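You operate a simulated robot arm through the tools that you are given. There is no shell and no other tool. Be economical: measure what you need, move in short steps, check, and stop when the job is done.

Carry out the task below with a simulated two-armed robot. There is one attempt and no reset: what you move stays moved.

TASK
Hold the white bowl on the work table steady with one hand and put the black rubber foot in it with the other.

Only the result counts: the job must be done as asked and must still hold three seconds after the hand-in. Knocking over, shifting, dropping, spilling or breaking anything else fails it.

THE ROBOT
Two 7-joint arms with two-finger grippers on one trunk, on a base that drives. Base frame: it is fixed to the floor where the robot stands at the start and does not move with it; the origin is under the middle of the robot, x ahead of it, y to its left, z up; the surface under the hand at the start is at about z = 75. Readings come in cm, rad, newtons and seconds.
The left shoulder is at the start at [13.2, 21.6, 103.8], the right one opposite. With the tool pointing down near the work surface each hand reaches from about 38 to 88 cm from the robot's upright axis, wherever it stands, measured 20 degrees to its own side. Places, roughly: black rubber foot (3x3x4 cm) [80, 0, 80]. Payload 3.18 kg a hand.
Tool frame (each hand has its own): the origin (TCP) lies between the finger pads and is the grasp point; the fingertips stand 3 cm ahead of it; z points along the fingers, y is the line along which they close. Largest opening 14.4 cm; the body of the gripper starts 10.3 cm behind the TCP.
Orientation is told as [roll, pitch, yaw] about the base's x, y, z axes, in that order, counted from this pose: with the fingers straight down and closing along the base's y, the tool's x points along the base's -x, its y along +y and its z along -z.

THE INTERFACE
- The arms move only by the tool jog_arm. It takes "left_plan", "right_plan" or both (then of equal length, played together; a hand with none holds still); each is a list of rows, each a list of 7 numbers: the shift along the tool's x, y, z in mm, then the turn, a rotation vector about the tool's x, y, z in rad, then the gripper command, from -1 (fully open) to 1 (shut), values between in proportion. In form: [[tx, ty, tz, ax, ay, az, gripper], ...]. A call has 1 to 12 rows; each row shifts and turns the commanded pose from where the row before left it, along the tool's axes as they then stand. Rows are played at 5 a second. More than 5 cm and 0.15 rad between two rows, or a gripper value outside its range, and nothing of the call is played. A pose out of reach is approached as far as the arm can. The call stops where the force on the tool passes 40 N (or 10 N more than at its start, if that is more) or the arm is blocked; 0.2 s more then pass. Each finger halts on what it meets, pressing with about 30 N; the grip force reading is that of the motor and also rises with nothing between the fingers. The clock runs only during rows and for 0.2 s after the last one: add rows that do not move to give the fingers time. The reply holds the time, the measured pose of the TCP, the force on the tool along the base axes, the opening and the grip force, in the units named above and with some noise, with the torque about the TCP (base axes, N m) and any sound that the robot's microphone picked up, and new pictures: "show" is both (left out), scene, wrist or none (wrist: the cameras of the hands that moved).
- Cameras (640 x 400 px; columns grow to the right, rows downward): "scene" is now at [25.43, 0.03, 121.4]; the picture's right is [0.03, -1.00, 0.00], its down [-0.64, -0.02, -0.77] and it looks along [0.77, 0.02, -0.64] (base axes); focal length 291 px, centre (320, 200). "left" rides on the left gripper at [7.7, -1.6, -14.3] in its tool frame; the picture's right is [0.21, 0.98, 0.00], its down [-0.84, 0.18, -0.51] and it looks along [-0.50, 0.11, 0.86] (tool axes); focal length 218 px, centre (320, 200). "right" rides on the right gripper at [7.6, 1.6, -14.3] in its tool frame; the picture's right is [-0.21, 0.98, 0.00], its down [-0.84, -0.18, -0.51] and it looks along [-0.50, -0.11, 0.86] (tool axes); focal length 218 px, centre (320, 200). There is no depth. A picture from a camera that has moved, and an enlarged one, comes with that camera's place and axes in the base frame and with its lens.
- slide_trunk(by): slides the trunk up (or, below 0, down) by that many cm; the arms and the scene camera ride with it, the base frame stays. It gives what a move gives, with no picture.
- drive_base(legs): drives the robot by 1 to 6 legs, each [ahead, left, turn to the left] in cm, cm and rad, along the robot's own axes; the way and the turn of a leg run together, so that a leg with both is an arc; at most 150 cm and 3.142 rad a leg. The arms and the cameras ride along, it lands a little off, and it stops where it bumps. It gives what a move gives, and a new picture of the scene camera.
- head_to(pan, tilt): turns the head with the scene camera to pan (to the left, within 1.396 rad either way) and tilt (down, from -0.506 to 1.204), counted from straight ahead of the robot. It gives what a move gives, and a new picture of the scene camera.
- zoom(camera, box): a new picture of the part [left, top, right, bottom] of that camera's present view, enlarged. It takes no simulated time.
- job_done(): hands the job in; it is judged then, once.

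Work in short steps. Places have to be worked out from the pictures, the camera data and where the tool is seen: move nearer, look again, correct. Check each grasp and each placing, and mend what went wrong. You have 120 turns and 260 pictures in all, those below and enlarged ones among them. Open the grippers and draw the arms clear of the work before you hand the job in, unless the task says otherwise; then end with one line.

The tools are called after "Emit:" by a JSON object that holds its "op" and its "data". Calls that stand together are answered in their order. jog_arm: Moves the arms, as the interface text tells. Its arguments: {"type":"object","properties":{"left_plan":{"type":"array","items":{"type":"array","items":{"type":"number"}}},"right_plan":{"type":"array","items":{"type":"array","items":{"type":"number"}}},"show":{"type":"string","enum":["both","scene","wrist","none"]}},"required":[]} The other tools are called the same way: slide_trunk (by) slides the trunk up or down; drive_base (legs) drives the base; head_to (pan, tilt) turns the head that bears the scene camera; zoom (camera, box) takes an enlarged picture of a part of a camera's view; job_done () hands the job in.

At the start:

```text
t: 0.0
left_tool_pos: [57.19, 26.82, 102.41]
left_tool_rot: [0.001, 0.0, -0.001]
left_wrist_force: [0.6, -0.1, 0.3]
left_moment: [0.0, -0.01, -0.03]
left_gripper_width: 14.39
left_grasp_force: 0.0
right_tool_pos: [46.17, -17.49, 100.98]
right_tool_rot: [0.0, 0.0, 0.0]
right_wrist_force: [0.1, 0.0, -0.6]
right_moment: [-0.03, -0.02, -0.01]
right_gripper_width: 14.4
right_grasp_force: 0.0
trunk travel left (down, up): [-12.5, 24.5]
robot x, y, heading: [-0.06, 0.24, 0.0]
head pan, tilt: [0.031, 0.696]
```

scene: 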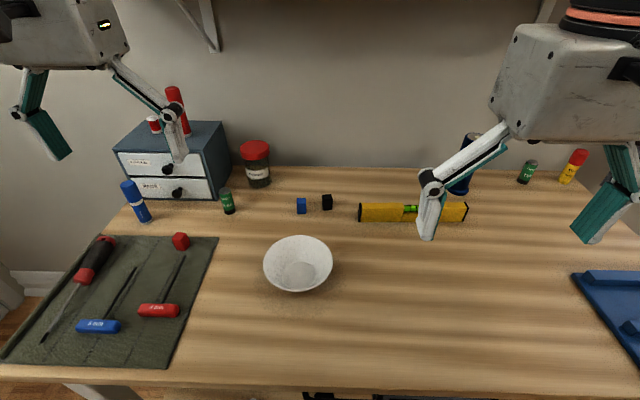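
right: 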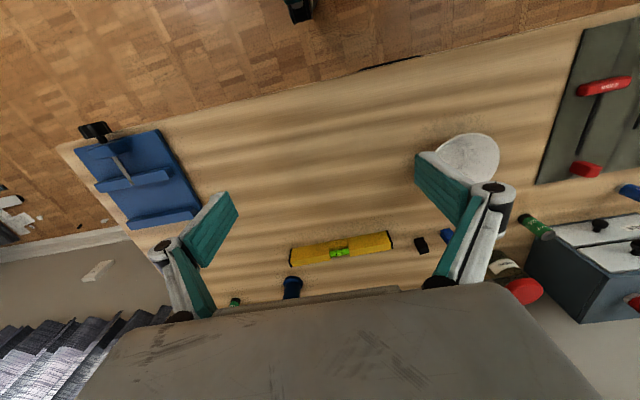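
left: 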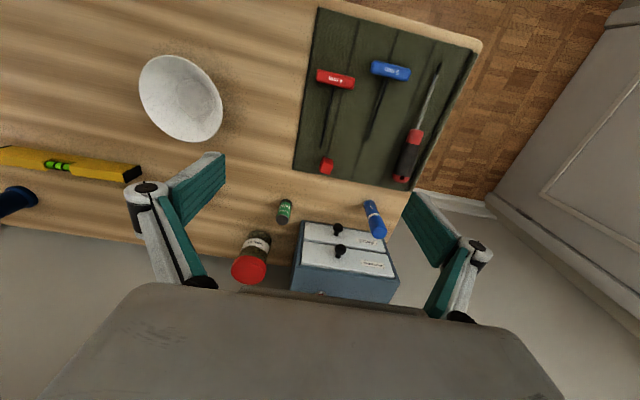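

I estimate the bowl at about [59, 5] with a 12.7 cm rim. The black foot is near [78, 0], with a blue cube about 6 cm to its left. I'll zoom in to refine this.

Emit:
{"op": "zoom", "data": {"camera": "scene", "box": [240, 180, 400, 300]}}

Emit:
{"op": "zoom", "data": {"camera": "right", "box": [380, 120, 540, 270]}}

```text
3.33 times, centred on (320, 240) of scene
camera zoom: at [25.43, 0.03, 121.4], right [0.03, -1.0, 0.0], down [-0.64, -0.02, -0.77], along [0.77, 0.02, -0.64], focal length 969 px, centre (320, 67)
```

zoom: 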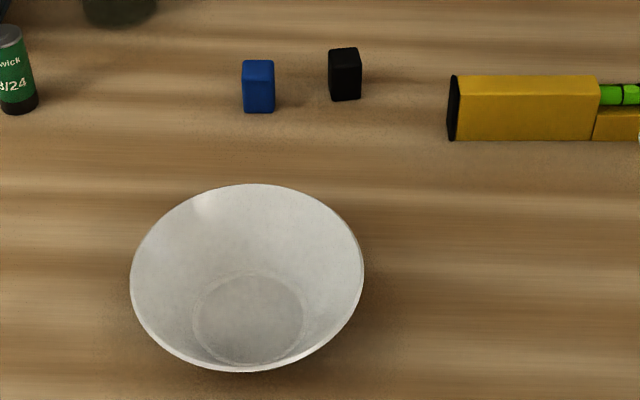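

```text
2.67 times, centred on (460, 195) of right
camera zoom: at [38.67, -15.79, 115.31], right [0.21, 0.98, 0.0], down [0.84, -0.18, 0.51], along [0.5, -0.11, -0.86], focal length 582 px, centre (-53, 213)
```

zoom: 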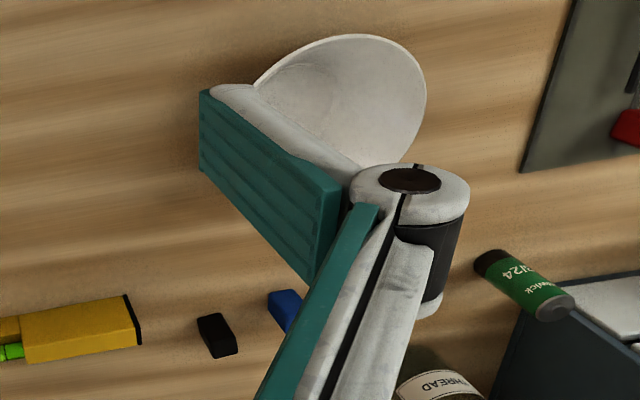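

The rim looks centred at about [58.1, 4.7] at z≈80.2, with radius 6.2. The foot is about [78.8, -0.4]. I'll yaw the right hand 90° so it closes along x, clear of the blue cube, and narrow its opening.

Emit:
{"op": "jog_arm", "data": {"right_plan": [[0, 0, 0, 0, 0, -0.1428, 0], [0, 0, 0, 0, 0, -0.1428, 0], [0, 0, 0, 0, 0, -0.1428, 0], [0, 0, 0, 0, 0, -0.1428, 0], [0, 0, 0, 0, 0, -0.1428, 0], [0, 0, 0, 0, 0, -0.1428, 0], [0, 0, 0, 0, 0, -0.1428, 0], [0, 0, 0, 0, 0, -0.1428, 0], [0, 0, 0, 0, 0, -0.1428, 0], [0, 0, 0, 0, 0, -0.1428, 0], [0, 0, 0, 0, 0, -0.1428, 0]], "show": "none"}}

```text
t: 2.4
left_tool_pos: [57.11, 26.88, 102.5]
left_tool_rot: [0.0, -0.001, 0.001]
left_wrist_force: [-0.4, -0.4, 1.0]
left_moment: [-0.05, -0.02, -0.01]
left_gripper_width: 14.41
left_grasp_force: 0.1
right_tool_pos: [46.38, -17.36, 100.99]
right_tool_rot: [-0.001, 0.0, 0.571]
right_wrist_force: [0.4, -0.4, 0.4]
right_moment: [-0.01, 0.0, 0.01]
right_gripper_width: 7.2
right_grasp_force: 0.1
right hand out of reach, approached as far as the arm can: row 5, 6, 7, 8, 9, 10, 11
trunk travel left (down, up): [-12.5, 24.5]
robot x, y, heading: [-0.06, -0.45, 0.003]
head pan, tilt: [0.031, 0.696]
```

The wrist limits the right hand's yaw to about +0.57, so I'll pick with yaw 0 and a narrow opening instead. I'm unwinding the yaw and moving above the foot.

Emit:
{"op": "jog_arm", "data": {"right_plan": [[0, 0, 0, 0, 0, 0.1428, 0.3], [0, 0, 0, 0, 0, 0.1428, 0.3], [0, 0, 0, 0, 0, 0.1428, 0.3], [0, 0, 0, 0, 0, 0.1426, 0.3]], "show": "none"}}

```text
t: 3.4
left_tool_pos: [57.03, 26.79, 102.5]
left_tool_rot: [0.002, 0.002, 0.001]
left_wrist_force: [-0.6, -0.6, 0.3]
left_moment: [-0.04, -0.02, -0.01]
left_gripper_width: 14.41
left_grasp_force: 0.1
right_tool_pos: [46.29, -17.32, 100.94]
right_tool_rot: [0.001, 0.0, -0.004]
right_wrist_force: [-1.2, -0.5, -0.3]
right_moment: [-0.05, 0.02, 0.01]
right_gripper_width: 5.0
right_grasp_force: 0.0
trunk travel left (down, up): [-12.5, 24.5]
robot x, y, heading: [-0.38, 0.08, -0.001]
head pan, tilt: [0.031, 0.696]
```

Yaw is back to 0. Next I move above the foot at about z=90, stopping 2 cm short in x so I can look.

Emit:
{"op": "jog_arm", "data": {"right_plan": [[-40, 20, 10, 0, 0, 0, 0.3], [-40, 20, 10, 0, 0, 0, 0.3], [-40, 20, 10, 0, 0, 0, 0.3], [-40, 20, 10, 0, 0, 0, 0.3], [-40, 20, 15, 0, 0, 0, 0.3], [-40, 20, 15, 0, 0, 0, 0.3], [-40, 25, 15, 0, 0, 0, 0.3], [-35, 24, 15, 0, 0, 0, 0.3]]}}

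```text
t: 5.2
left_tool_pos: [55.8, 26.2, 103.6]
left_tool_rot: [0.005, -0.017, -0.002]
left_wrist_force: [0.2, 0.3, -0.4]
left_moment: [0.01, -0.03, 0.02]
left_gripper_width: 14.41
left_grasp_force: 0.0
right_tool_pos: [73.19, -3.24, 93.28]
right_tool_rot: [0.012, -0.027, -0.012]
right_wrist_force: [-0.1, 0.3, -0.8]
right_moment: [0.02, 0.03, -0.05]
right_gripper_width: 5.05
right_grasp_force: 0.1
right hand out of reach, approached as far as the arm can: row 7, 8
trunk travel left (down, up): [-12.5, 24.5]
robot x, y, heading: [-0.34, -0.19, -0.001]
head pan, tilt: [0.031, 0.696]
camera scene: at [23.84, -0.61, 121.84], right [0.03, -1.0, 0.0], down [-0.63, -0.01, -0.77], along [0.77, 0.02, -0.63], focal length 291 px, centre (320, 200)
camera right: at [65.26, -1.84, 107.42], right [0.22, 0.98, 0.02], down [0.83, -0.2, 0.53], along [0.52, -0.1, -0.85], focal length 218 px, centre (320, 200)
```

scene: 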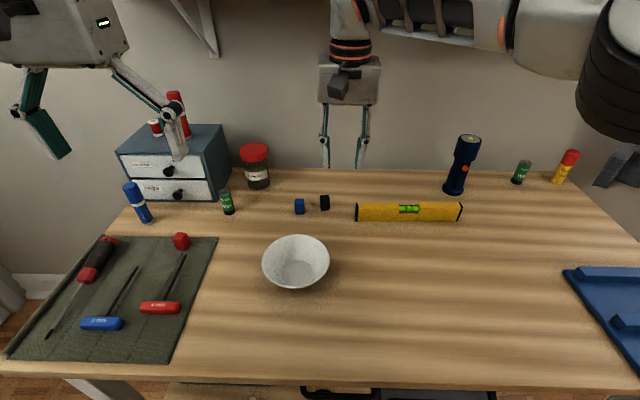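
right: 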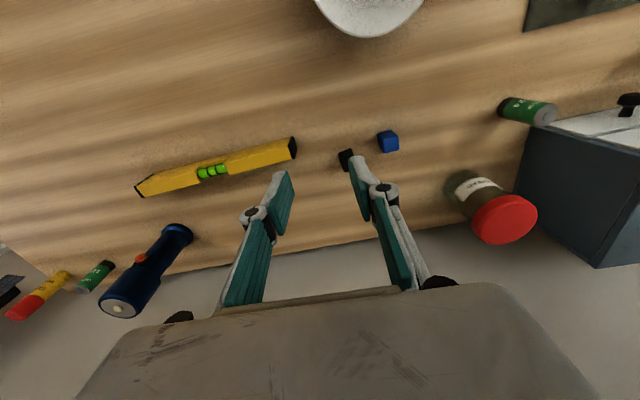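

The foot is just beyond the right arm's reach (it stalled at x≈73). I'll pull the arm back, then drive 10 cm ahead.

Emit:
{"op": "jog_arm", "data": {"right_plan": [[40, -10, 0, 0, 0, 0, 0.3], [40, -10, 0, 0, 0, 0, 0.3], [40, -10, 0, 0, 0, 0, 0.3], [0, 0, 0, 0, 0, 0, 0.3]], "show": "none"}}

Emit:
{"op": "drive_base", "data": {"legs": [[10, 0, 0]]}}

```text
t: 6.2
left_tool_pos: [57.1, 26.71, 102.58]
left_tool_rot: [-0.001, -0.002, 0.002]
left_wrist_force: [0.0, 0.4, 0.2]
left_moment: [0.02, 0.0, -0.03]
left_gripper_width: 14.38
left_grasp_force: 0.1
right_tool_pos: [62.19, -5.5, 91.85]
right_tool_rot: [-0.001, -0.001, 0.0]
right_wrist_force: [-0.2, 0.2, 0.6]
right_moment: [0.0, 0.0, -0.02]
right_gripper_width: 5.03
right_grasp_force: 0.0
trunk travel left (down, up): [-12.5, 24.5]
robot x, y, heading: [0.06, 0.0, 0.002]
head pan, tilt: [0.031, 0.696]
```

```text
t: 7.3
left_tool_pos: [66.95, 26.75, 102.64]
left_tool_rot: [0.0, -0.002, 0.001]
left_wrist_force: [0.3, 0.6, 0.1]
left_moment: [0.03, 0.02, -0.01]
left_gripper_width: 14.39
left_grasp_force: 0.0
right_tool_pos: [72.06, -5.39, 91.86]
right_tool_rot: [0.001, -0.001, -0.002]
right_wrist_force: [0.0, -0.2, -0.5]
right_moment: [0.01, 0.0, 0.01]
right_gripper_width: 5.07
right_grasp_force: 0.0
trunk travel left (down, up): [-12.5, 24.5]
robot x, y, heading: [9.74, -0.22, -0.002]
head pan, tilt: [0.031, 0.696]
camera scene: at [35.29, 0.01, 121.43], right [0.03, -1.0, 0.0], down [-0.64, -0.02, -0.77], along [0.77, 0.02, -0.64], focal length 291 px, centre (320, 200)
```

scene: 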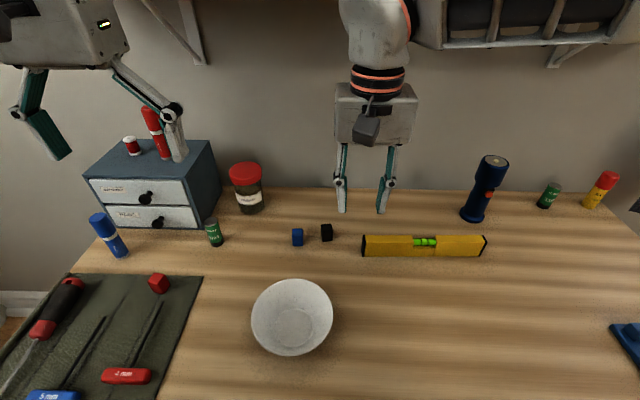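

The drive went cleanly. I'll move the right hand above the foot and look with the wrist camera.

Emit:
{"op": "jog_arm", "data": {"right_plan": [[-20, 17, 0, 0, 0, 0, 0.3], [-20, 17, 5, 0, 0, 0, 0.3], [-15, 16, 5, 0, 0, 0, 0.3], [0, 0, 0, 0, 0, 0, 0.3]], "show": "wrist"}}

Emit:
{"op": "zoom", "data": {"camera": "scene", "box": [240, 170, 400, 270]}}

Emit:
{"op": "zoom", "data": {"camera": "right", "box": [240, 100, 400, 200]}}

```text
t: 8.6
left_tool_pos: [63.79, 23.39, 104.07]
left_tool_rot: [0.011, -0.023, -0.036]
left_wrist_force: [0.0, -0.7, -0.4]
left_moment: [0.03, -0.03, 0.0]
left_gripper_width: 14.4
left_grasp_force: 0.1
right_tool_pos: [72.56, -4.15, 91.74]
right_tool_rot: [-0.003, -0.008, -0.016]
right_wrist_force: [-0.1, -0.1, 0.6]
right_moment: [0.03, 0.01, -0.01]
right_gripper_width: 5.03
right_grasp_force: 0.0
trunk travel left (down, up): [-12.5, 24.5]
robot x, y, heading: [7.44, -0.01, -0.034]
head pan, tilt: [0.031, 0.696]
stopped in row 4 (right hand): the arm was blocked; the commanded pose is now the measured one
camera right: at [64.85, -2.37, 105.88], right [0.22, 0.97, 0.0], down [0.84, -0.19, 0.51], along [0.5, -0.12, -0.86], focal length 218 px, centre (320, 200)
```

right: 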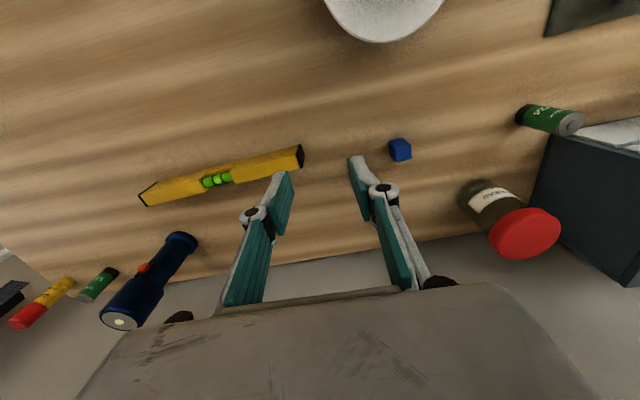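

```text
4.00 times, centred on (320, 220) of scene
camera zoom: at [30.76, -2.26, 121.97], right [-0.01, -1.0, -0.01], down [-0.63, 0.01, -0.78], along [0.78, 0.0, -0.63], focal length 1163 px, centre (320, 120)
```

zoom: 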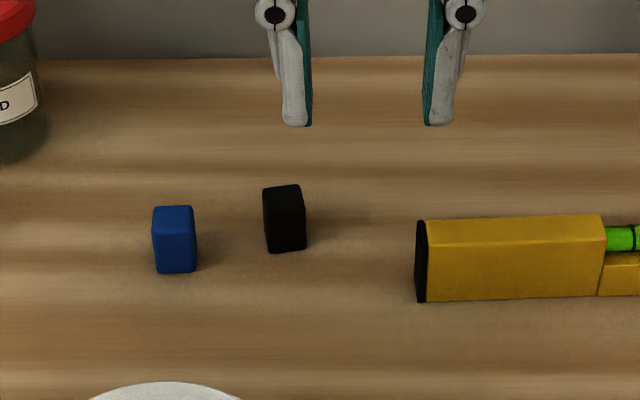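

```text
4.00 times, centred on (320, 150) of right
camera zoom: at [64.85, -2.37, 105.88], right [0.22, 0.97, 0.0], down [0.84, -0.19, 0.51], along [0.5, -0.12, -0.86], focal length 873 px, centre (320, 400)
```

zoom: 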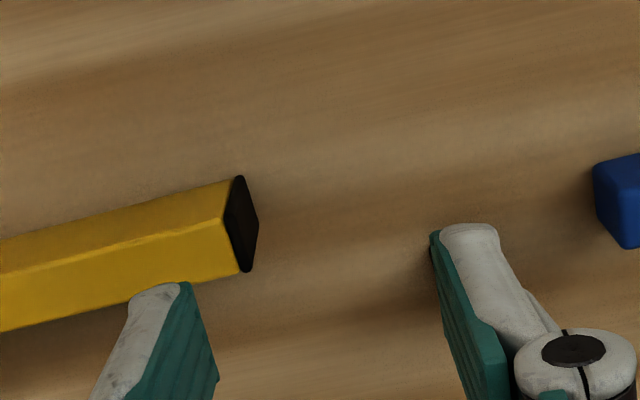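

The arm was blocked at x≈73 again and pushed the base back, so something at the wall is probably in the way of the arm. I'll tilt the head up to see.

Emit:
{"op": "head_to", "data": {"pan": 0.0, "tilt": 0.1}}

```text
t: 9.6
left_tool_pos: [64.13, 24.33, 103.68]
left_tool_rot: [0.006, -0.019, -0.03]
left_wrist_force: [-0.1, 0.1, -0.3]
left_moment: [0.02, -0.04, -0.01]
left_gripper_width: 14.39
left_grasp_force: 0.1
right_tool_pos: [72.8, -3.07, 90.76]
right_tool_rot: [-0.008, 0.002, 0.0]
right_wrist_force: [2.4, -0.1, 1.0]
right_moment: [0.02, 0.3, -0.02]
right_gripper_width: 5.04
right_grasp_force: 0.0
trunk travel left (down, up): [-12.5, 24.5]
robot x, y, heading: [7.97, 0.14, -0.03]
head pan, tilt: [0.0, 0.099]
camera scene: at [32.01, -1.94, 127.22], right [-0.03, -1.0, -0.01], down [-0.08, 0.01, -1.0], along [1.0, -0.03, -0.08], focal length 291 px, centre (320, 200)
```

scene: 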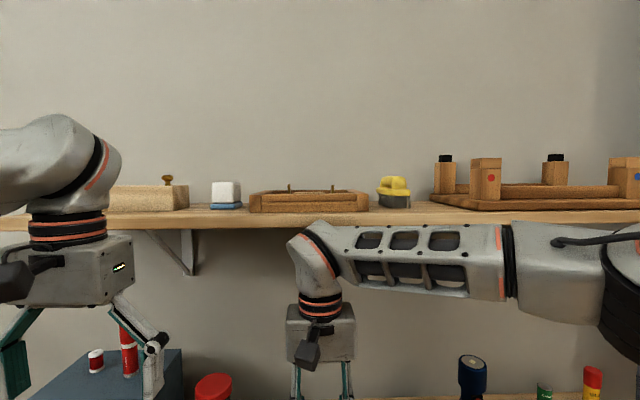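

A shelf with its underside at about z≈119 catches the wrist when the hand is high. I'll back off, lower the hand, then advance under the shelf. I'm looking down again too.

Emit:
{"op": "jog_arm", "data": {"right_plan": [[40, -10, 0, 0, 0, 0, 0.3], [40, -10, 0, 0, 0, 0, 0.3], [0, 0, 30, 0, 0, 0, 0.3], [0, 0, 30, 0, 0, 0, 0.3], [0, 0, 0, 0, 0, 0, 0.3]], "show": "none"}}

Emit:
{"op": "head_to", "data": {"pan": 0.0, "tilt": 0.65}}

```text
t: 10.8
left_tool_pos: [65.6, 25.25, 102.5]
left_tool_rot: [0.0, -0.001, -0.026]
left_wrist_force: [-0.2, 0.3, 0.6]
left_moment: [-0.01, 0.0, 0.02]
left_gripper_width: 14.39
left_grasp_force: 0.1
right_tool_pos: [66.52, -4.37, 84.2]
right_tool_rot: [-0.01, 0.01, -0.014]
right_wrist_force: [0.0, 0.0, -0.6]
right_moment: [0.0, 0.0, -0.01]
right_gripper_width: 5.07
right_grasp_force: 0.1
trunk travel left (down, up): [-12.5, 24.5]
robot x, y, heading: [7.66, -0.1, -0.031]
head pan, tilt: [0.0, 0.099]
```

```text
t: 11.7
left_tool_pos: [65.54, 25.15, 102.62]
left_tool_rot: [0.0, -0.003, -0.025]
left_wrist_force: [0.0, -0.4, -0.3]
left_moment: [0.0, -0.03, -0.03]
left_gripper_width: 14.41
left_grasp_force: 0.0
right_tool_pos: [66.55, -4.37, 84.24]
right_tool_rot: [-0.01, 0.012, -0.013]
right_wrist_force: [0.0, 0.4, -0.2]
right_moment: [0.02, -0.02, -0.02]
right_gripper_width: 5.02
right_grasp_force: 0.1
trunk travel left (down, up): [-12.5, 24.5]
robot x, y, heading: [7.71, 0.25, -0.029]
head pan, tilt: [0.0, 0.649]
camera scene: at [33.33, -1.0, 121.82], right [-0.03, -1.0, 0.0], down [-0.6, 0.02, -0.8], along [0.8, -0.02, -0.6], focal length 291 px, centre (320, 200)
```

scene: 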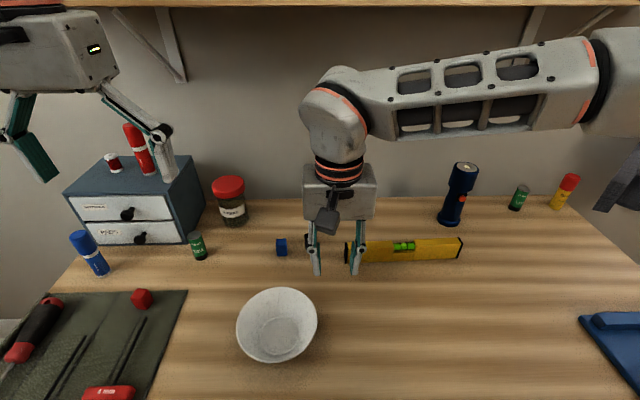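

There is clearance now. I'll advance low under the shelf to just short of the foot and check with the wrist view.

Emit:
{"op": "jog_arm", "data": {"right_plan": [[-30, 20, 0, 0, 0, 0, 0.3], [-30, 20, 0, 0, 0, 0, 0.3], [-30, 0, 0, 0, 0, 0, 0.3], [0, 0, 0, 0, 0, 0, 0.3]]}}

Emit:
{"op": "zoom", "data": {"camera": "scene", "box": [240, 160, 400, 260]}}

Emit:
{"op": "zoom", "data": {"camera": "right", "box": [240, 120, 400, 220]}}

```text
t: 12.7
left_tool_pos: [65.52, 25.13, 102.54]
left_tool_rot: [-0.002, -0.003, -0.026]
left_wrist_force: [0.1, -0.1, -0.1]
left_moment: [-0.08, -0.02, -0.01]
left_gripper_width: 14.41
left_grasp_force: 0.0
right_tool_pos: [75.54, -0.52, 84.16]
right_tool_rot: [-0.01, 0.014, -0.011]
right_wrist_force: [0.2, -0.5, 0.8]
right_moment: [-0.01, -0.02, 0.0]
right_gripper_width: 5.06
right_grasp_force: 0.0
trunk travel left (down, up): [-12.5, 24.5]
robot x, y, heading: [7.99, 0.06, -0.031]
head pan, tilt: [0.0, 0.649]
camera scene: at [33.31, -1.01, 121.83], right [-0.03, -1.0, 0.0], down [-0.6, 0.02, -0.8], along [0.8, -0.02, -0.6], focal length 291 px, centre (320, 200)
camera right: at [68.08, 1.36, 98.55], right [0.22, 0.98, -0.01], down [0.85, -0.19, 0.5], along [0.48, -0.12, -0.87], focal length 218 px, centre (320, 200)
```

scene: 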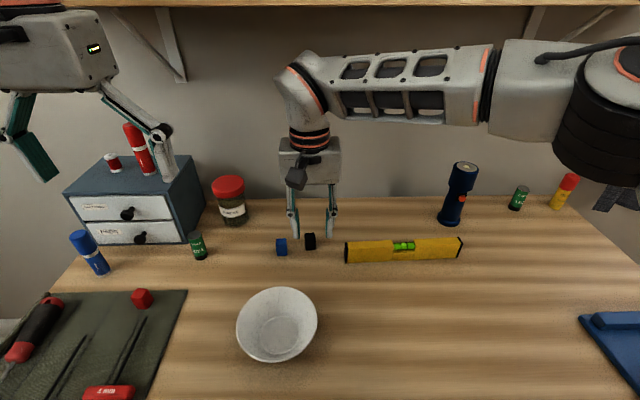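
right: 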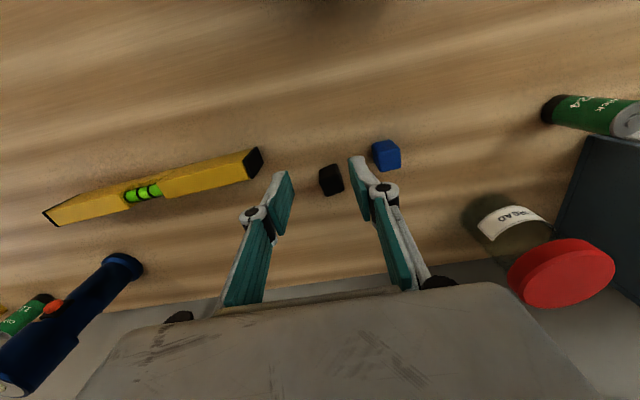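

```text
4.00 times, centred on (320, 210) of scene
camera zoom: at [33.31, -1.01, 121.83], right [-0.03, -1.0, 0.0], down [-0.6, 0.02, -0.8], along [0.8, -0.02, -0.6], focal length 1163 px, centre (320, 160)
```

zoom: 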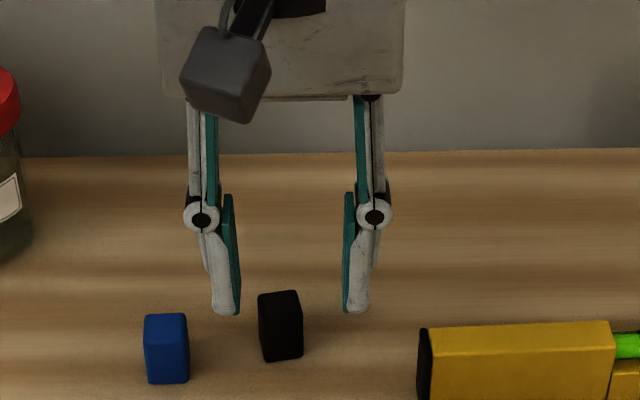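

```text
4.00 times, centred on (320, 170) of right
camera zoom: at [68.08, 1.36, 98.55], right [0.22, 0.98, -0.01], down [0.85, -0.19, 0.5], along [0.48, -0.12, -0.87], focal length 873 px, centre (320, 320)
```

zoom: 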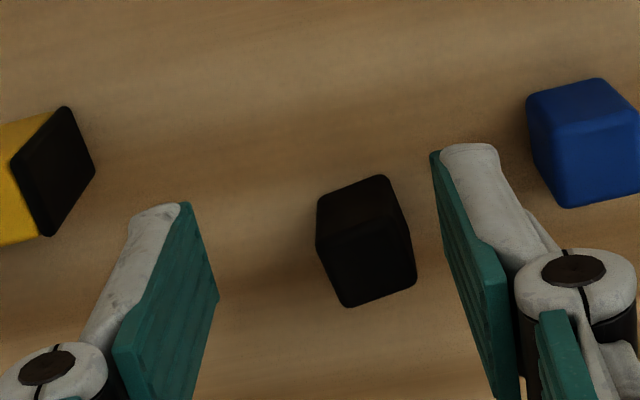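

The foot is centred near [78.4, 0.1] and yawed by about +0.1. I'll align, narrow the opening a little and descend so the tips stop about 1 cm above the table.

Emit:
{"op": "jog_arm", "data": {"right_plan": [[-29, 6, 0, 0, 0, -0.11, 0.36], [0, 0, 0, 0, 0, 0, 0.36], [0, 0, 20, 0, 0, 0, 0.36], [0, 0, 15, 0, 0, 0, 0.36], [0, 0, 0, 0, 0, 0, 0.36]]}}

Emit:
{"op": "zoom", "data": {"camera": "scene", "box": [240, 180, 400, 280]}}

Emit:
{"op": "zoom", "data": {"camera": "right", "box": [240, 120, 400, 220]}}

```text
t: 13.9
left_tool_pos: [65.64, 25.06, 102.6]
left_tool_rot: [0.002, -0.003, -0.026]
left_wrist_force: [0.3, 0.5, 0.0]
left_moment: [0.05, 0.01, 0.02]
left_gripper_width: 14.4
left_grasp_force: 0.0
right_tool_pos: [78.47, -0.18, 80.6]
right_tool_rot: [-0.008, 0.014, 0.096]
right_wrist_force: [0.4, -0.4, -0.3]
right_moment: [-0.01, 0.02, 0.01]
right_gripper_width: 4.61
right_grasp_force: 0.0
trunk travel left (down, up): [-12.5, 24.5]
robot x, y, heading: [7.87, -0.07, -0.032]
head pan, tilt: [0.0, 0.649]
camera scene: at [33.32, -1.0, 121.82], right [-0.03, -1.0, 0.0], down [-0.6, 0.02, -0.8], along [0.8, -0.02, -0.6], focal length 291 px, centre (320, 200)
camera right: at [70.89, 0.91, 94.89], right [0.11, 0.99, -0.01], down [0.86, -0.09, 0.5], along [0.49, -0.07, -0.87], focal length 218 px, centre (320, 200)
```

scene: 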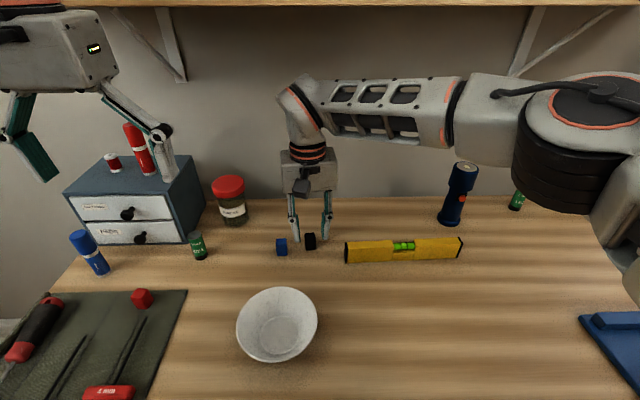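
right: 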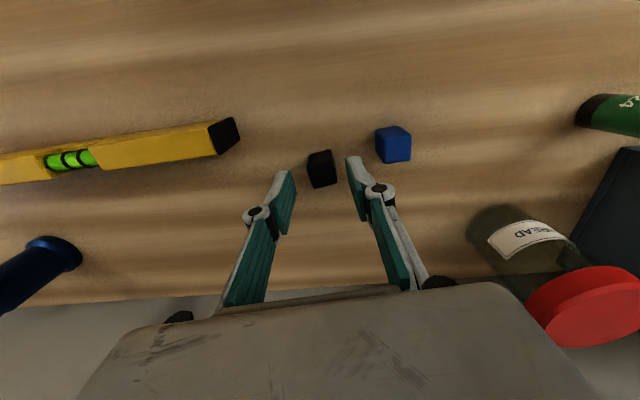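

```text
4.00 times, centred on (320, 230) of scene
camera zoom: at [33.32, -1.0, 121.82], right [-0.03, -1.0, 0.0], down [-0.6, 0.02, -0.8], along [0.8, -0.02, -0.6], focal length 1163 px, centre (320, 80)
```

zoom: 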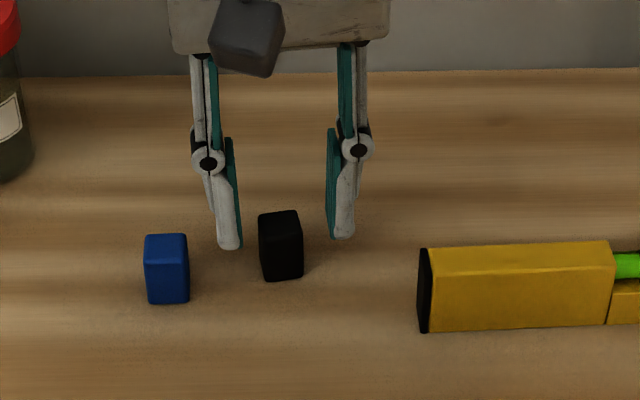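

```text
4.00 times, centred on (320, 170) of right
camera zoom: at [70.89, 0.91, 94.89], right [0.11, 0.99, -0.01], down [0.86, -0.09, 0.5], along [0.49, -0.07, -0.87], focal length 873 px, centre (320, 320)
```

zoom: 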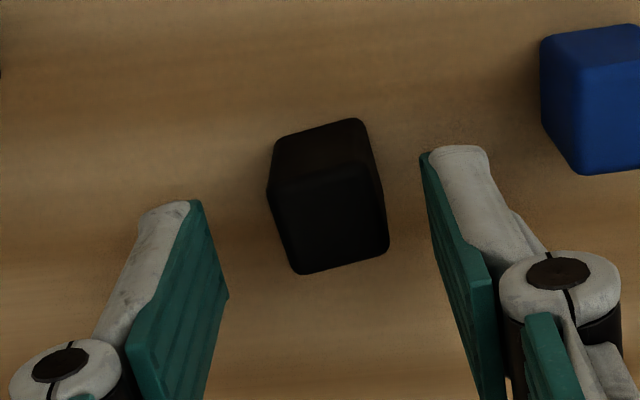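

The tips straddle the foot, which sits about 3 mm toward +y and slightly nearer. I'll correct that, lower 16 mm and close.

Emit:
{"op": "jog_arm", "data": {"right_plan": [[3, 3, 0, 0, 0, -0.04, 0.36], [0, 0, 16, 0, 0, 0, 0.36], [0, 0, 0, 0, 0, 0, 0.5], [0, 0, 0, 0, 0, 0, 0.7], [0, 0, 0, 0, 0, 0, 1], [0, 0, 0, 0, 0, 0, 1], [0, 0, 0, 0, 0, 0, 1]]}}

Emit:
{"op": "zoom", "data": {"camera": "scene", "box": [240, 180, 400, 280]}}

```text
t: 15.5
left_tool_pos: [65.45, 25.12, 102.48]
left_tool_rot: [0.001, -0.002, -0.026]
left_wrist_force: [0.8, 0.3, -0.6]
left_moment: [0.03, -0.03, 0.01]
left_gripper_width: 14.39
left_grasp_force: 0.1
right_tool_pos: [78.21, 0.26, 78.98]
right_tool_rot: [-0.007, 0.012, 0.136]
right_wrist_force: [0.0, 0.6, 0.4]
right_moment: [0.0, 0.05, 0.02]
right_gripper_width: 2.06
right_grasp_force: 30.3
trunk travel left (down, up): [-12.5, 24.5]
robot x, y, heading: [7.85, -0.05, -0.026]
head pan, tilt: [0.0, 0.649]
camera scene: at [33.34, -1.0, 121.81], right [-0.03, -1.0, 0.0], down [-0.6, 0.02, -0.8], along [0.8, -0.02, -0.6], focal length 291 px, centre (320, 200)
camera right: at [70.56, 0.87, 93.35], right [0.07, 1.0, -0.01], down [0.87, -0.06, 0.5], along [0.49, -0.05, -0.87], focal length 218 px, centre (320, 200)
```

scene: 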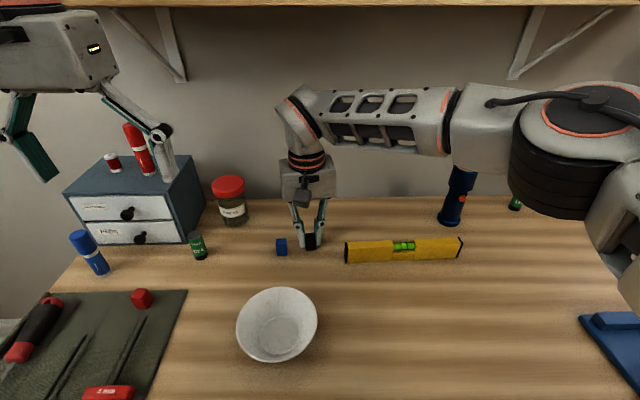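
right: 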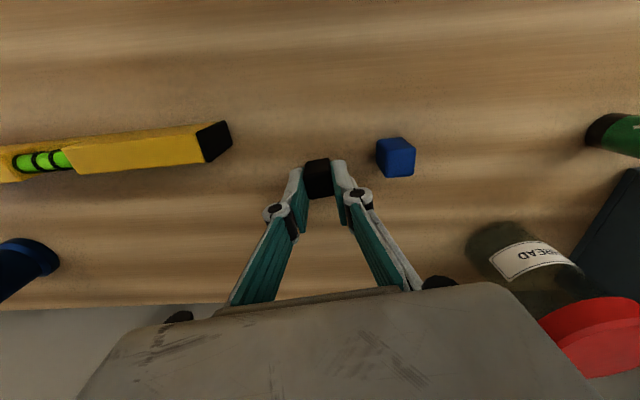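

```text
4.00 times, centred on (320, 230) of scene
camera zoom: at [33.34, -1.0, 121.81], right [-0.03, -1.0, 0.0], down [-0.6, 0.02, -0.8], along [0.8, -0.02, -0.6], focal length 1163 px, centre (320, 80)
```

zoom: 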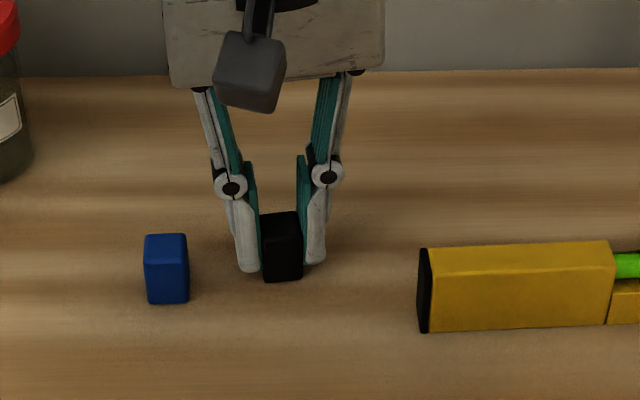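

The foot is held (2.06 cm, 30 N). I'll lift it 5 cm, staying under the shelf, and pull straight back.

Emit:
{"op": "jog_arm", "data": {"right_plan": [[0, 0, -25, 0, 0, 0, 1], [0, 0, -25, 0, 0, 0, 1], [0, 0, 0, 0, 0, 0, 1], [40, 5, 0, 0, 0, 0, 1], [40, 5, 0, 0, 0, 0, 1], [40, 0, -20, 0, 0, 0, 1], [0, 0, -30, 0, 0, 0, 1], [0, -30, -30, 0, 0, 0, 1], [0, -35, -20, 0, 0, 0, 1], [0, -35, 0, 0, 0, 0, 1], [0, 0, 0, 0, 0, 0, 1]]}}

```text
t: 17.9
left_tool_pos: [65.46, 25.2, 102.53]
left_tool_rot: [-0.001, -0.001, -0.025]
left_wrist_force: [-0.1, -0.2, -0.5]
left_moment: [0.0, -0.03, -0.01]
left_gripper_width: 14.41
left_grasp_force: 0.0
right_tool_pos: [67.64, -9.94, 94.32]
right_tool_rot: [-0.008, 0.015, 0.138]
right_wrist_force: [0.5, -0.2, 0.6]
right_moment: [-0.04, 0.01, 0.02]
right_gripper_width: 2.06
right_grasp_force: 29.8
trunk travel left (down, up): [-12.5, 24.5]
robot x, y, heading: [7.39, -0.23, -0.027]
head pan, tilt: [0.0, 0.649]
camera scene: at [33.32, -0.95, 121.82], right [-0.03, -1.0, 0.0], down [-0.6, 0.02, -0.8], along [0.8, -0.02, -0.6], focal length 291 px, centre (320, 200)
camera right: at [59.97, -9.31, 108.65], right [0.07, 1.0, -0.01], down [0.87, -0.06, 0.5], along [0.49, -0.05, -0.87], focal length 218 px, centre (320, 200)
```

scene: 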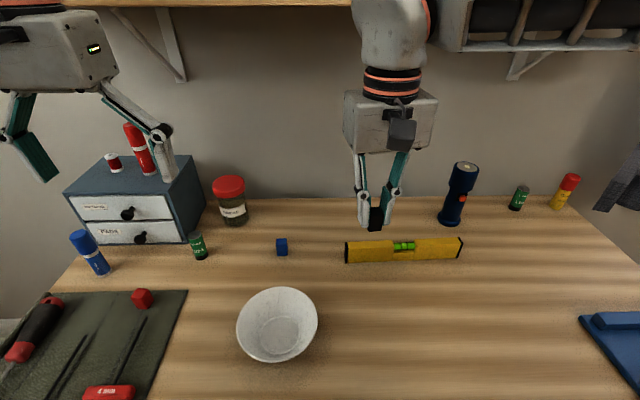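
right: 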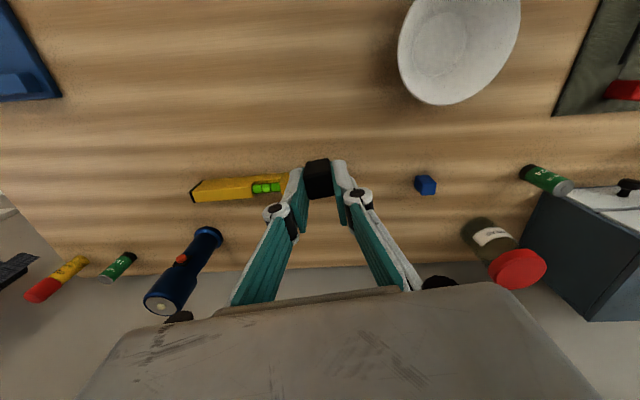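

The foot is held and parked aside. Next I'll measure the bowl precisely from the current camera.

Emit:
{"op": "zoom", "data": {"camera": "scene", "box": [200, 260, 360, 380]}}

```text
3.33 times, centred on (280, 320) of scene
camera zoom: at [33.32, -0.95, 121.82], right [-0.03, -1.0, 0.0], down [-0.6, 0.02, -0.8], along [0.8, -0.02, -0.6], focal length 969 px, centre (453, -200)
```

zoom: 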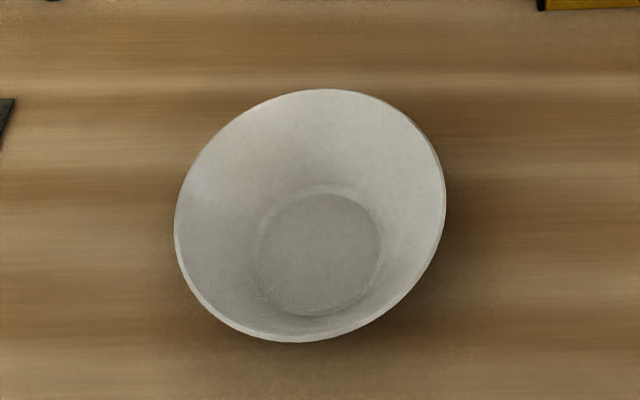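

The bowl centre is [58.2, 5.0], rim radius 6.2, rim z≈80.2, with the wall about 32° from vertical. I'll orient the left hand (yaw -0.45, tilted 0.6 outward) to pinch the far-left rim along the wall.

Emit:
{"op": "jog_arm", "data": {"left_plan": [[0, 0, 0, 0, 0, 0.1413, 0.375], [0, 0, 0, 0, 0, 0.1413, 0.375], [0, 0, 0, 0, 0, 0.1413, 0.375], [0, 0, 0, 0.15, 0, 0, 0.375], [0, 0, 0, 0.15, 0, 0, 0.375], [0, 0, 0, 0.15, 0, 0, 0.375], [0, 0, 0, 0.15, 0, 0, 0.375], [0, 0, 0, 0, 0, 0, 0.375]]}}

```text
t: 19.7
left_tool_pos: [65.54, 25.3, 102.44]
left_tool_rot: [-0.101, 0.0, -0.451]
left_wrist_force: [-0.2, 0.0, 0.9]
left_moment: [-0.02, -0.03, 0.0]
left_gripper_width: 4.49
left_grasp_force: 0.0
left hand out of reach, approached as far as the arm can: row 4, 5, 6, 7
right_tool_pos: [67.64, -10.07, 94.25]
right_tool_rot: [-0.007, 0.013, 0.136]
right_wrist_force: [0.0, -0.6, 0.4]
right_moment: [0.0, 0.0, 0.0]
right_gripper_width: 2.06
right_grasp_force: 30.3
trunk travel left (down, up): [-12.5, 24.5]
robot x, y, heading: [7.72, -0.18, -0.032]
head pan, tilt: [0.0, 0.649]
camera scene: at [33.34, -1.0, 121.81], right [-0.03, -1.0, 0.0], down [-0.6, 0.02, -0.8], along [0.8, -0.02, -0.6], focal length 291 px, centre (320, 200)
camera left: at [58.65, 28.25, 116.98], right [0.24, 0.97, -0.1], down [0.86, -0.16, 0.49], along [0.46, -0.2, -0.87], focal length 218 px, centre (320, 200)
```

scene: 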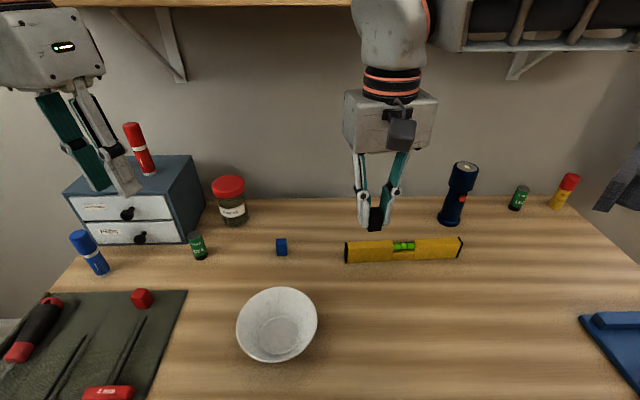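
left: 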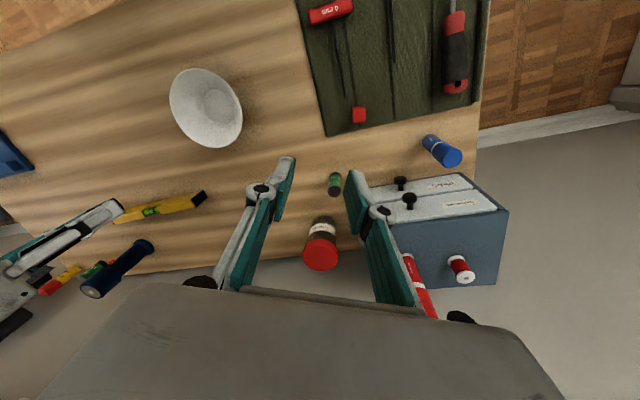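

The left wrist's fold limit stops the outward tilt at 0.1. Raising the trunk should slope the forearms down and free the wrists, so I'll pull both hands back from the shelf line and raise 15 cm.

Emit:
{"op": "jog_arm", "data": {"left_plan": [[27, -13, 0, 0, 0, 0, 0.375], [27, -13, 0, 0, 0, 0, 0.375], [0, 0, 0, 0, 0, 0, 0.375]], "right_plan": [[30, -10, 0, 0, 0, 0, 1], [30, -10, 0, 0, 0, 0, 1], [0, 0, 0, 0, 0, 0, 1]], "show": "none"}}

Emit:
{"op": "slide_trunk", "data": {"by": 15}}

```text
t: 20.5
left_tool_pos: [64.36, 26.27, 102.25]
left_tool_rot: [-0.097, -0.007, -0.448]
left_wrist_force: [0.0, 0.8, -0.1]
left_moment: [0.01, 0.04, 0.0]
left_gripper_width: 4.5
left_grasp_force: 0.2
left hand out of reach, approached as far as the arm can: row 1, 2
right_tool_pos: [62.07, -12.91, 94.08]
right_tool_rot: [-0.006, 0.016, 0.137]
right_wrist_force: [0.2, -0.5, -0.9]
right_moment: [-0.02, -0.01, 0.02]
right_gripper_width: 2.06
right_grasp_force: 30.0
trunk travel left (down, up): [-12.5, 24.5]
robot x, y, heading: [7.75, 0.18, -0.032]
head pan, tilt: [0.0, 0.649]
```

```text
t: 22.3
left_tool_pos: [64.25, 26.2, 117.4]
left_tool_rot: [-0.099, -0.002, -0.45]
left_wrist_force: [-0.2, 0.8, 0.7]
left_moment: [0.01, 0.01, 0.03]
left_gripper_width: 4.49
left_grasp_force: 0.1
right_tool_pos: [61.99, -12.91, 109.23]
right_tool_rot: [-0.008, 0.016, 0.136]
right_wrist_force: [-1.0, -0.9, -0.3]
right_moment: [-0.02, 0.03, -0.01]
right_gripper_width: 2.05
right_grasp_force: 29.6
trunk travel left (down, up): [-27.5, 9.5]
robot x, y, heading: [7.89, 0.22, -0.027]
head pan, tilt: [0.0, 0.649]
```

Both hands rode up fine. Next I'll lower the left hand toward the bowl's outer side and try the outward tilt again.

Emit:
{"op": "jog_arm", "data": {"left_plan": [[-3, -10, 38, 0, 0, 0, 0.375], [-3, -10, 38, 0, 0, 0, 0.375], [-3, -10, 38, 0, 0, 0, 0.375], [-3, -10, 38, 0, 0, 0, 0.375], [-3, -10, 38, 0, 0, 0, 0.375], [-3, -10, 38, 0, 0, 0, 0.375], [0, 0, 0, 0.125, 0, 0, 0.375], [0, 0, 0, 0.125, 0, 0, 0.375], [0, 0, 0, 0.125, 0, 0, 0.375], [0, 0, 0, 0.125, 0, 0, 0.375], [0, 0, 0, 0, 0, 0, 0.375]]}}

```text
t: 24.7
left_tool_pos: [62.33, 17.9, 95.41]
left_tool_rot: [-0.6, -0.004, -0.45]
left_wrist_force: [1.0, 0.4, -0.9]
left_moment: [0.02, 0.04, 0.01]
left_gripper_width: 4.5
left_grasp_force: 0.1
right_tool_pos: [61.9, -13.1, 109.35]
right_tool_rot: [-0.006, 0.015, 0.135]
right_wrist_force: [-0.1, -0.1, 0.1]
right_moment: [0.01, -0.01, -0.01]
right_gripper_width: 2.05
right_grasp_force: 30.1
trunk travel left (down, up): [-27.5, 9.5]
robot x, y, heading: [8.04, 0.06, -0.034]
head pan, tilt: [0.0, 0.649]
camera scene: at [21.31, -0.7, 138.09], right [-0.03, -1.0, 0.0], down [-0.6, 0.02, -0.8], along [0.8, -0.02, -0.6], focal length 291 px, centre (320, 200)
camera left: at [58.46, 27.24, 108.18], right [0.16, 0.82, -0.55], down [0.95, 0.03, 0.32], along [0.28, -0.58, -0.77], focal length 218 px, centre (320, 200)
```

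scene: 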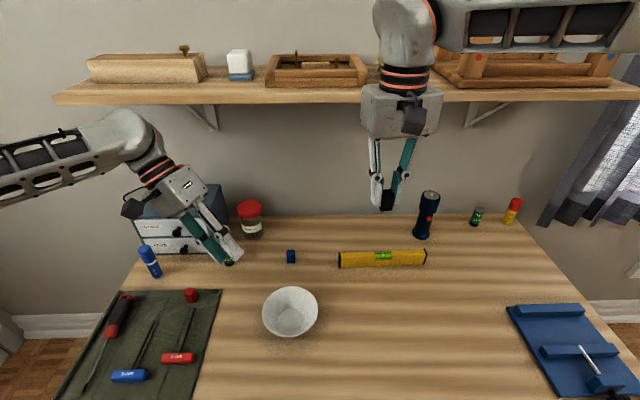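
left: 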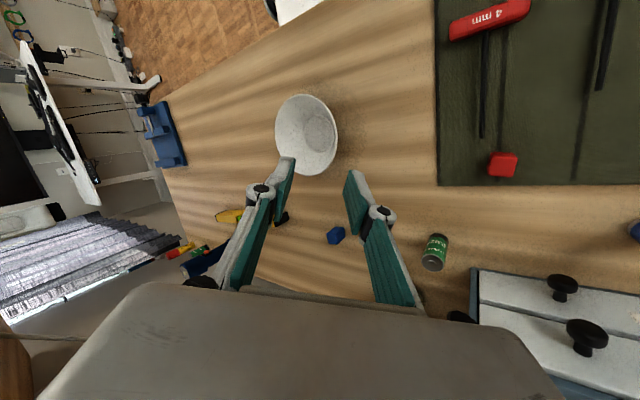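

The tilt of 0.6 is reached. Moving to the pre-grasp point 8 cm back from the rim along the tool axis, then I'll look.

Emit:
{"op": "jog_arm", "data": {"left_plan": [[-9, 12.5, 38.8, 0, 0, 0, 0.375], [-9, 12.5, 38.8, 0, 0, 0, 0.375], [0, 0, 0, 0, 0, 0, 0.375]]}}

Emit:
{"op": "zoom", "data": {"camera": "scene", "box": [200, 230, 360, 350]}}

Emit:
{"op": "zoom", "data": {"camera": "left", "box": [220, 60, 420, 220]}}

```text
t: 25.5
left_tool_pos: [62.97, 15.05, 87.48]
left_tool_rot: [-0.6, -0.003, -0.45]
left_wrist_force: [-0.5, 0.3, 0.5]
left_moment: [-0.03, -0.03, -0.03]
left_gripper_width: 4.47
left_grasp_force: 0.0
right_tool_pos: [62.04, -12.97, 109.34]
right_tool_rot: [-0.008, 0.014, 0.136]
right_wrist_force: [0.5, -0.7, 0.0]
right_moment: [-0.02, -0.02, 0.05]
right_gripper_width: 2.06
right_grasp_force: 29.8
trunk travel left (down, up): [-27.5, 9.5]
robot x, y, heading: [7.86, -0.0, -0.024]
head pan, tilt: [0.0, 0.649]
camera scene: at [21.31, -0.66, 138.09], right [-0.03, -1.0, 0.0], down [-0.6, 0.02, -0.8], along [0.8, -0.02, -0.6], focal length 291 px, centre (320, 200)
camera left: at [59.0, 24.43, 100.25], right [0.17, 0.82, -0.55], down [0.95, 0.03, 0.32], along [0.28, -0.58, -0.77], focal length 218 px, centre (320, 200)
```

scene: 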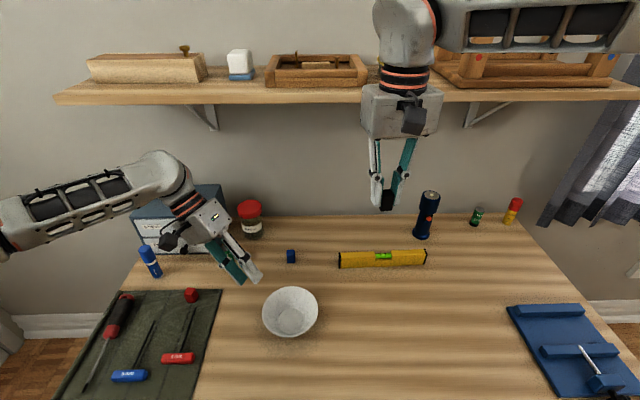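
left: 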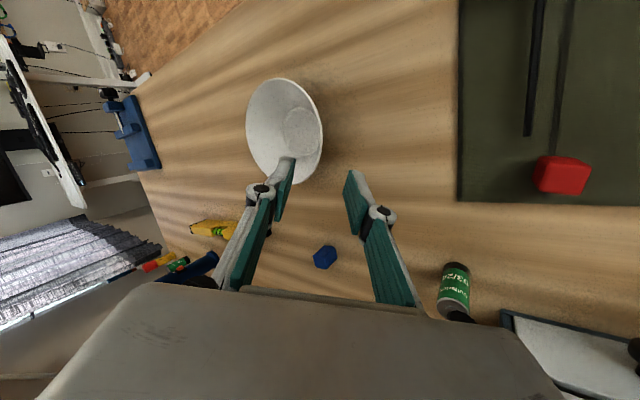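

```text
3.33 times, centred on (280, 290) of scene
camera zoom: at [21.31, -0.66, 138.09], right [-0.03, -1.0, 0.0], down [-0.6, 0.02, -0.8], along [0.8, -0.02, -0.6], focal length 969 px, centre (453, -100)
```

zoom: 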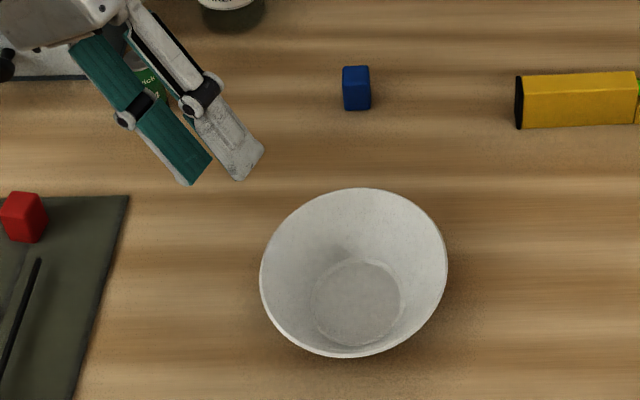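

```text
2.50 times, centred on (320, 140) of left
camera zoom: at [59.0, 24.43, 100.25], right [0.17, 0.82, -0.55], down [0.95, 0.03, 0.32], along [0.28, -0.58, -0.77], focal length 546 px, centre (320, 350)
```

zoom: 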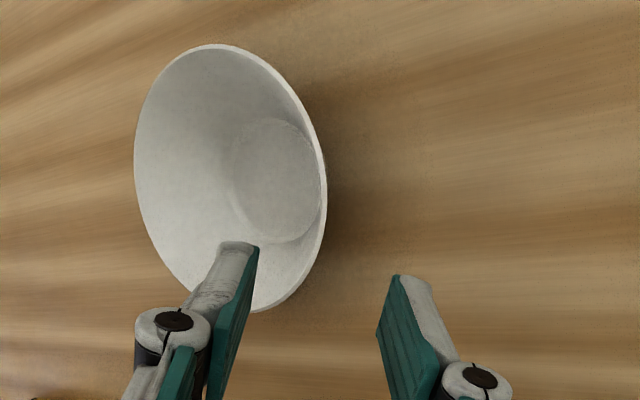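

The wrist picture confirms my rim point projects onto the rim (317, 234). I'll advance 6.5 cm along the tool axis and check the straddle.

Emit:
{"op": "jog_arm", "data": {"left_plan": [[0, 0, 20, 0, 0, 0, 0.375], [0, 0, 20, 0, 0, 0, 0.375], [0, 0, 15, 0, 0, 0, 0.375], [0, 0, 10, 0, 0, 0, 0.375], [0, 0, 0, 0, 0, 0, 0.375]], "show": "wrist"}}

Emit:
{"op": "zoom", "data": {"camera": "scene", "box": [220, 240, 340, 340]}}

Emit:
{"op": "zoom", "data": {"camera": "left", "box": [240, 100, 400, 220]}}

```text
t: 26.7
left_tool_pos: [61.29, 11.68, 82.21]
left_tool_rot: [-0.599, -0.003, -0.452]
left_wrist_force: [-0.3, -0.4, 0.1]
left_moment: [0.02, -0.01, 0.0]
left_gripper_width: 4.48
left_grasp_force: 0.0
right_tool_pos: [61.96, -12.91, 109.39]
right_tool_rot: [-0.007, 0.014, 0.136]
right_wrist_force: [0.1, 0.3, -0.5]
right_moment: [-0.02, -0.01, 0.01]
right_gripper_width: 2.04
right_grasp_force: 29.9
trunk travel left (down, up): [-27.5, 9.5]
robot x, y, heading: [7.7, -0.25, -0.031]
head pan, tilt: [0.0, 0.649]
camera left: at [57.46, 20.96, 95.06], right [0.16, 0.82, -0.55], down [0.95, 0.03, 0.32], along [0.28, -0.58, -0.77], focal length 218 px, centre (320, 200)
```

left: 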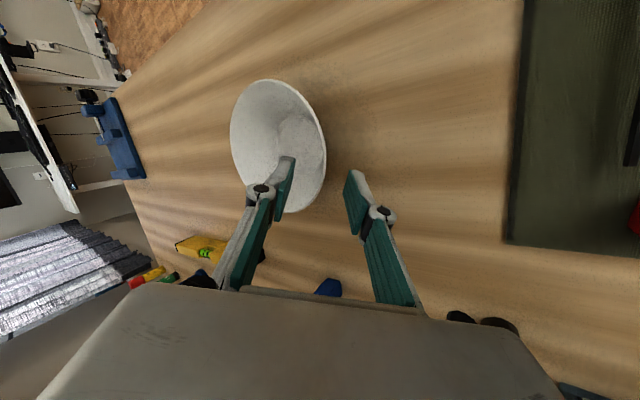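

```text
4.00 times, centred on (280, 290) of scene
camera zoom: at [21.33, -0.66, 138.08], right [-0.03, -1.0, 0.0], down [-0.6, 0.02, -0.8], along [0.8, -0.02, -0.6], focal length 1163 px, centre (480, -160)
```

zoom: 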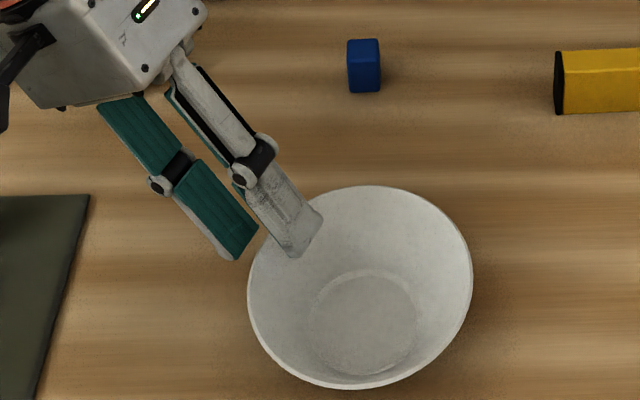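

```text
3.33 times, centred on (320, 160) of left
camera zoom: at [57.46, 20.96, 95.06], right [0.16, 0.82, -0.55], down [0.95, 0.03, 0.32], along [0.28, -0.58, -0.77], focal length 728 px, centre (320, 333)
```

zoom: 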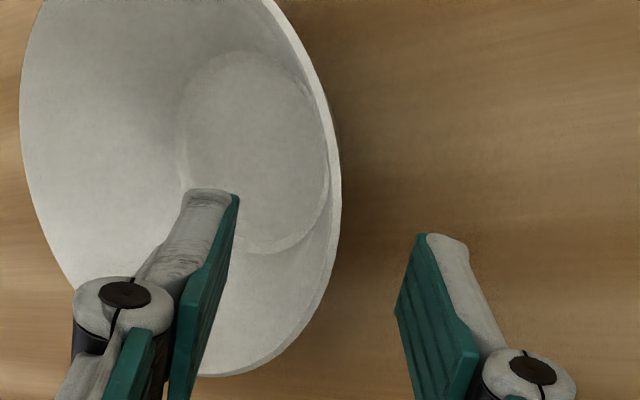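

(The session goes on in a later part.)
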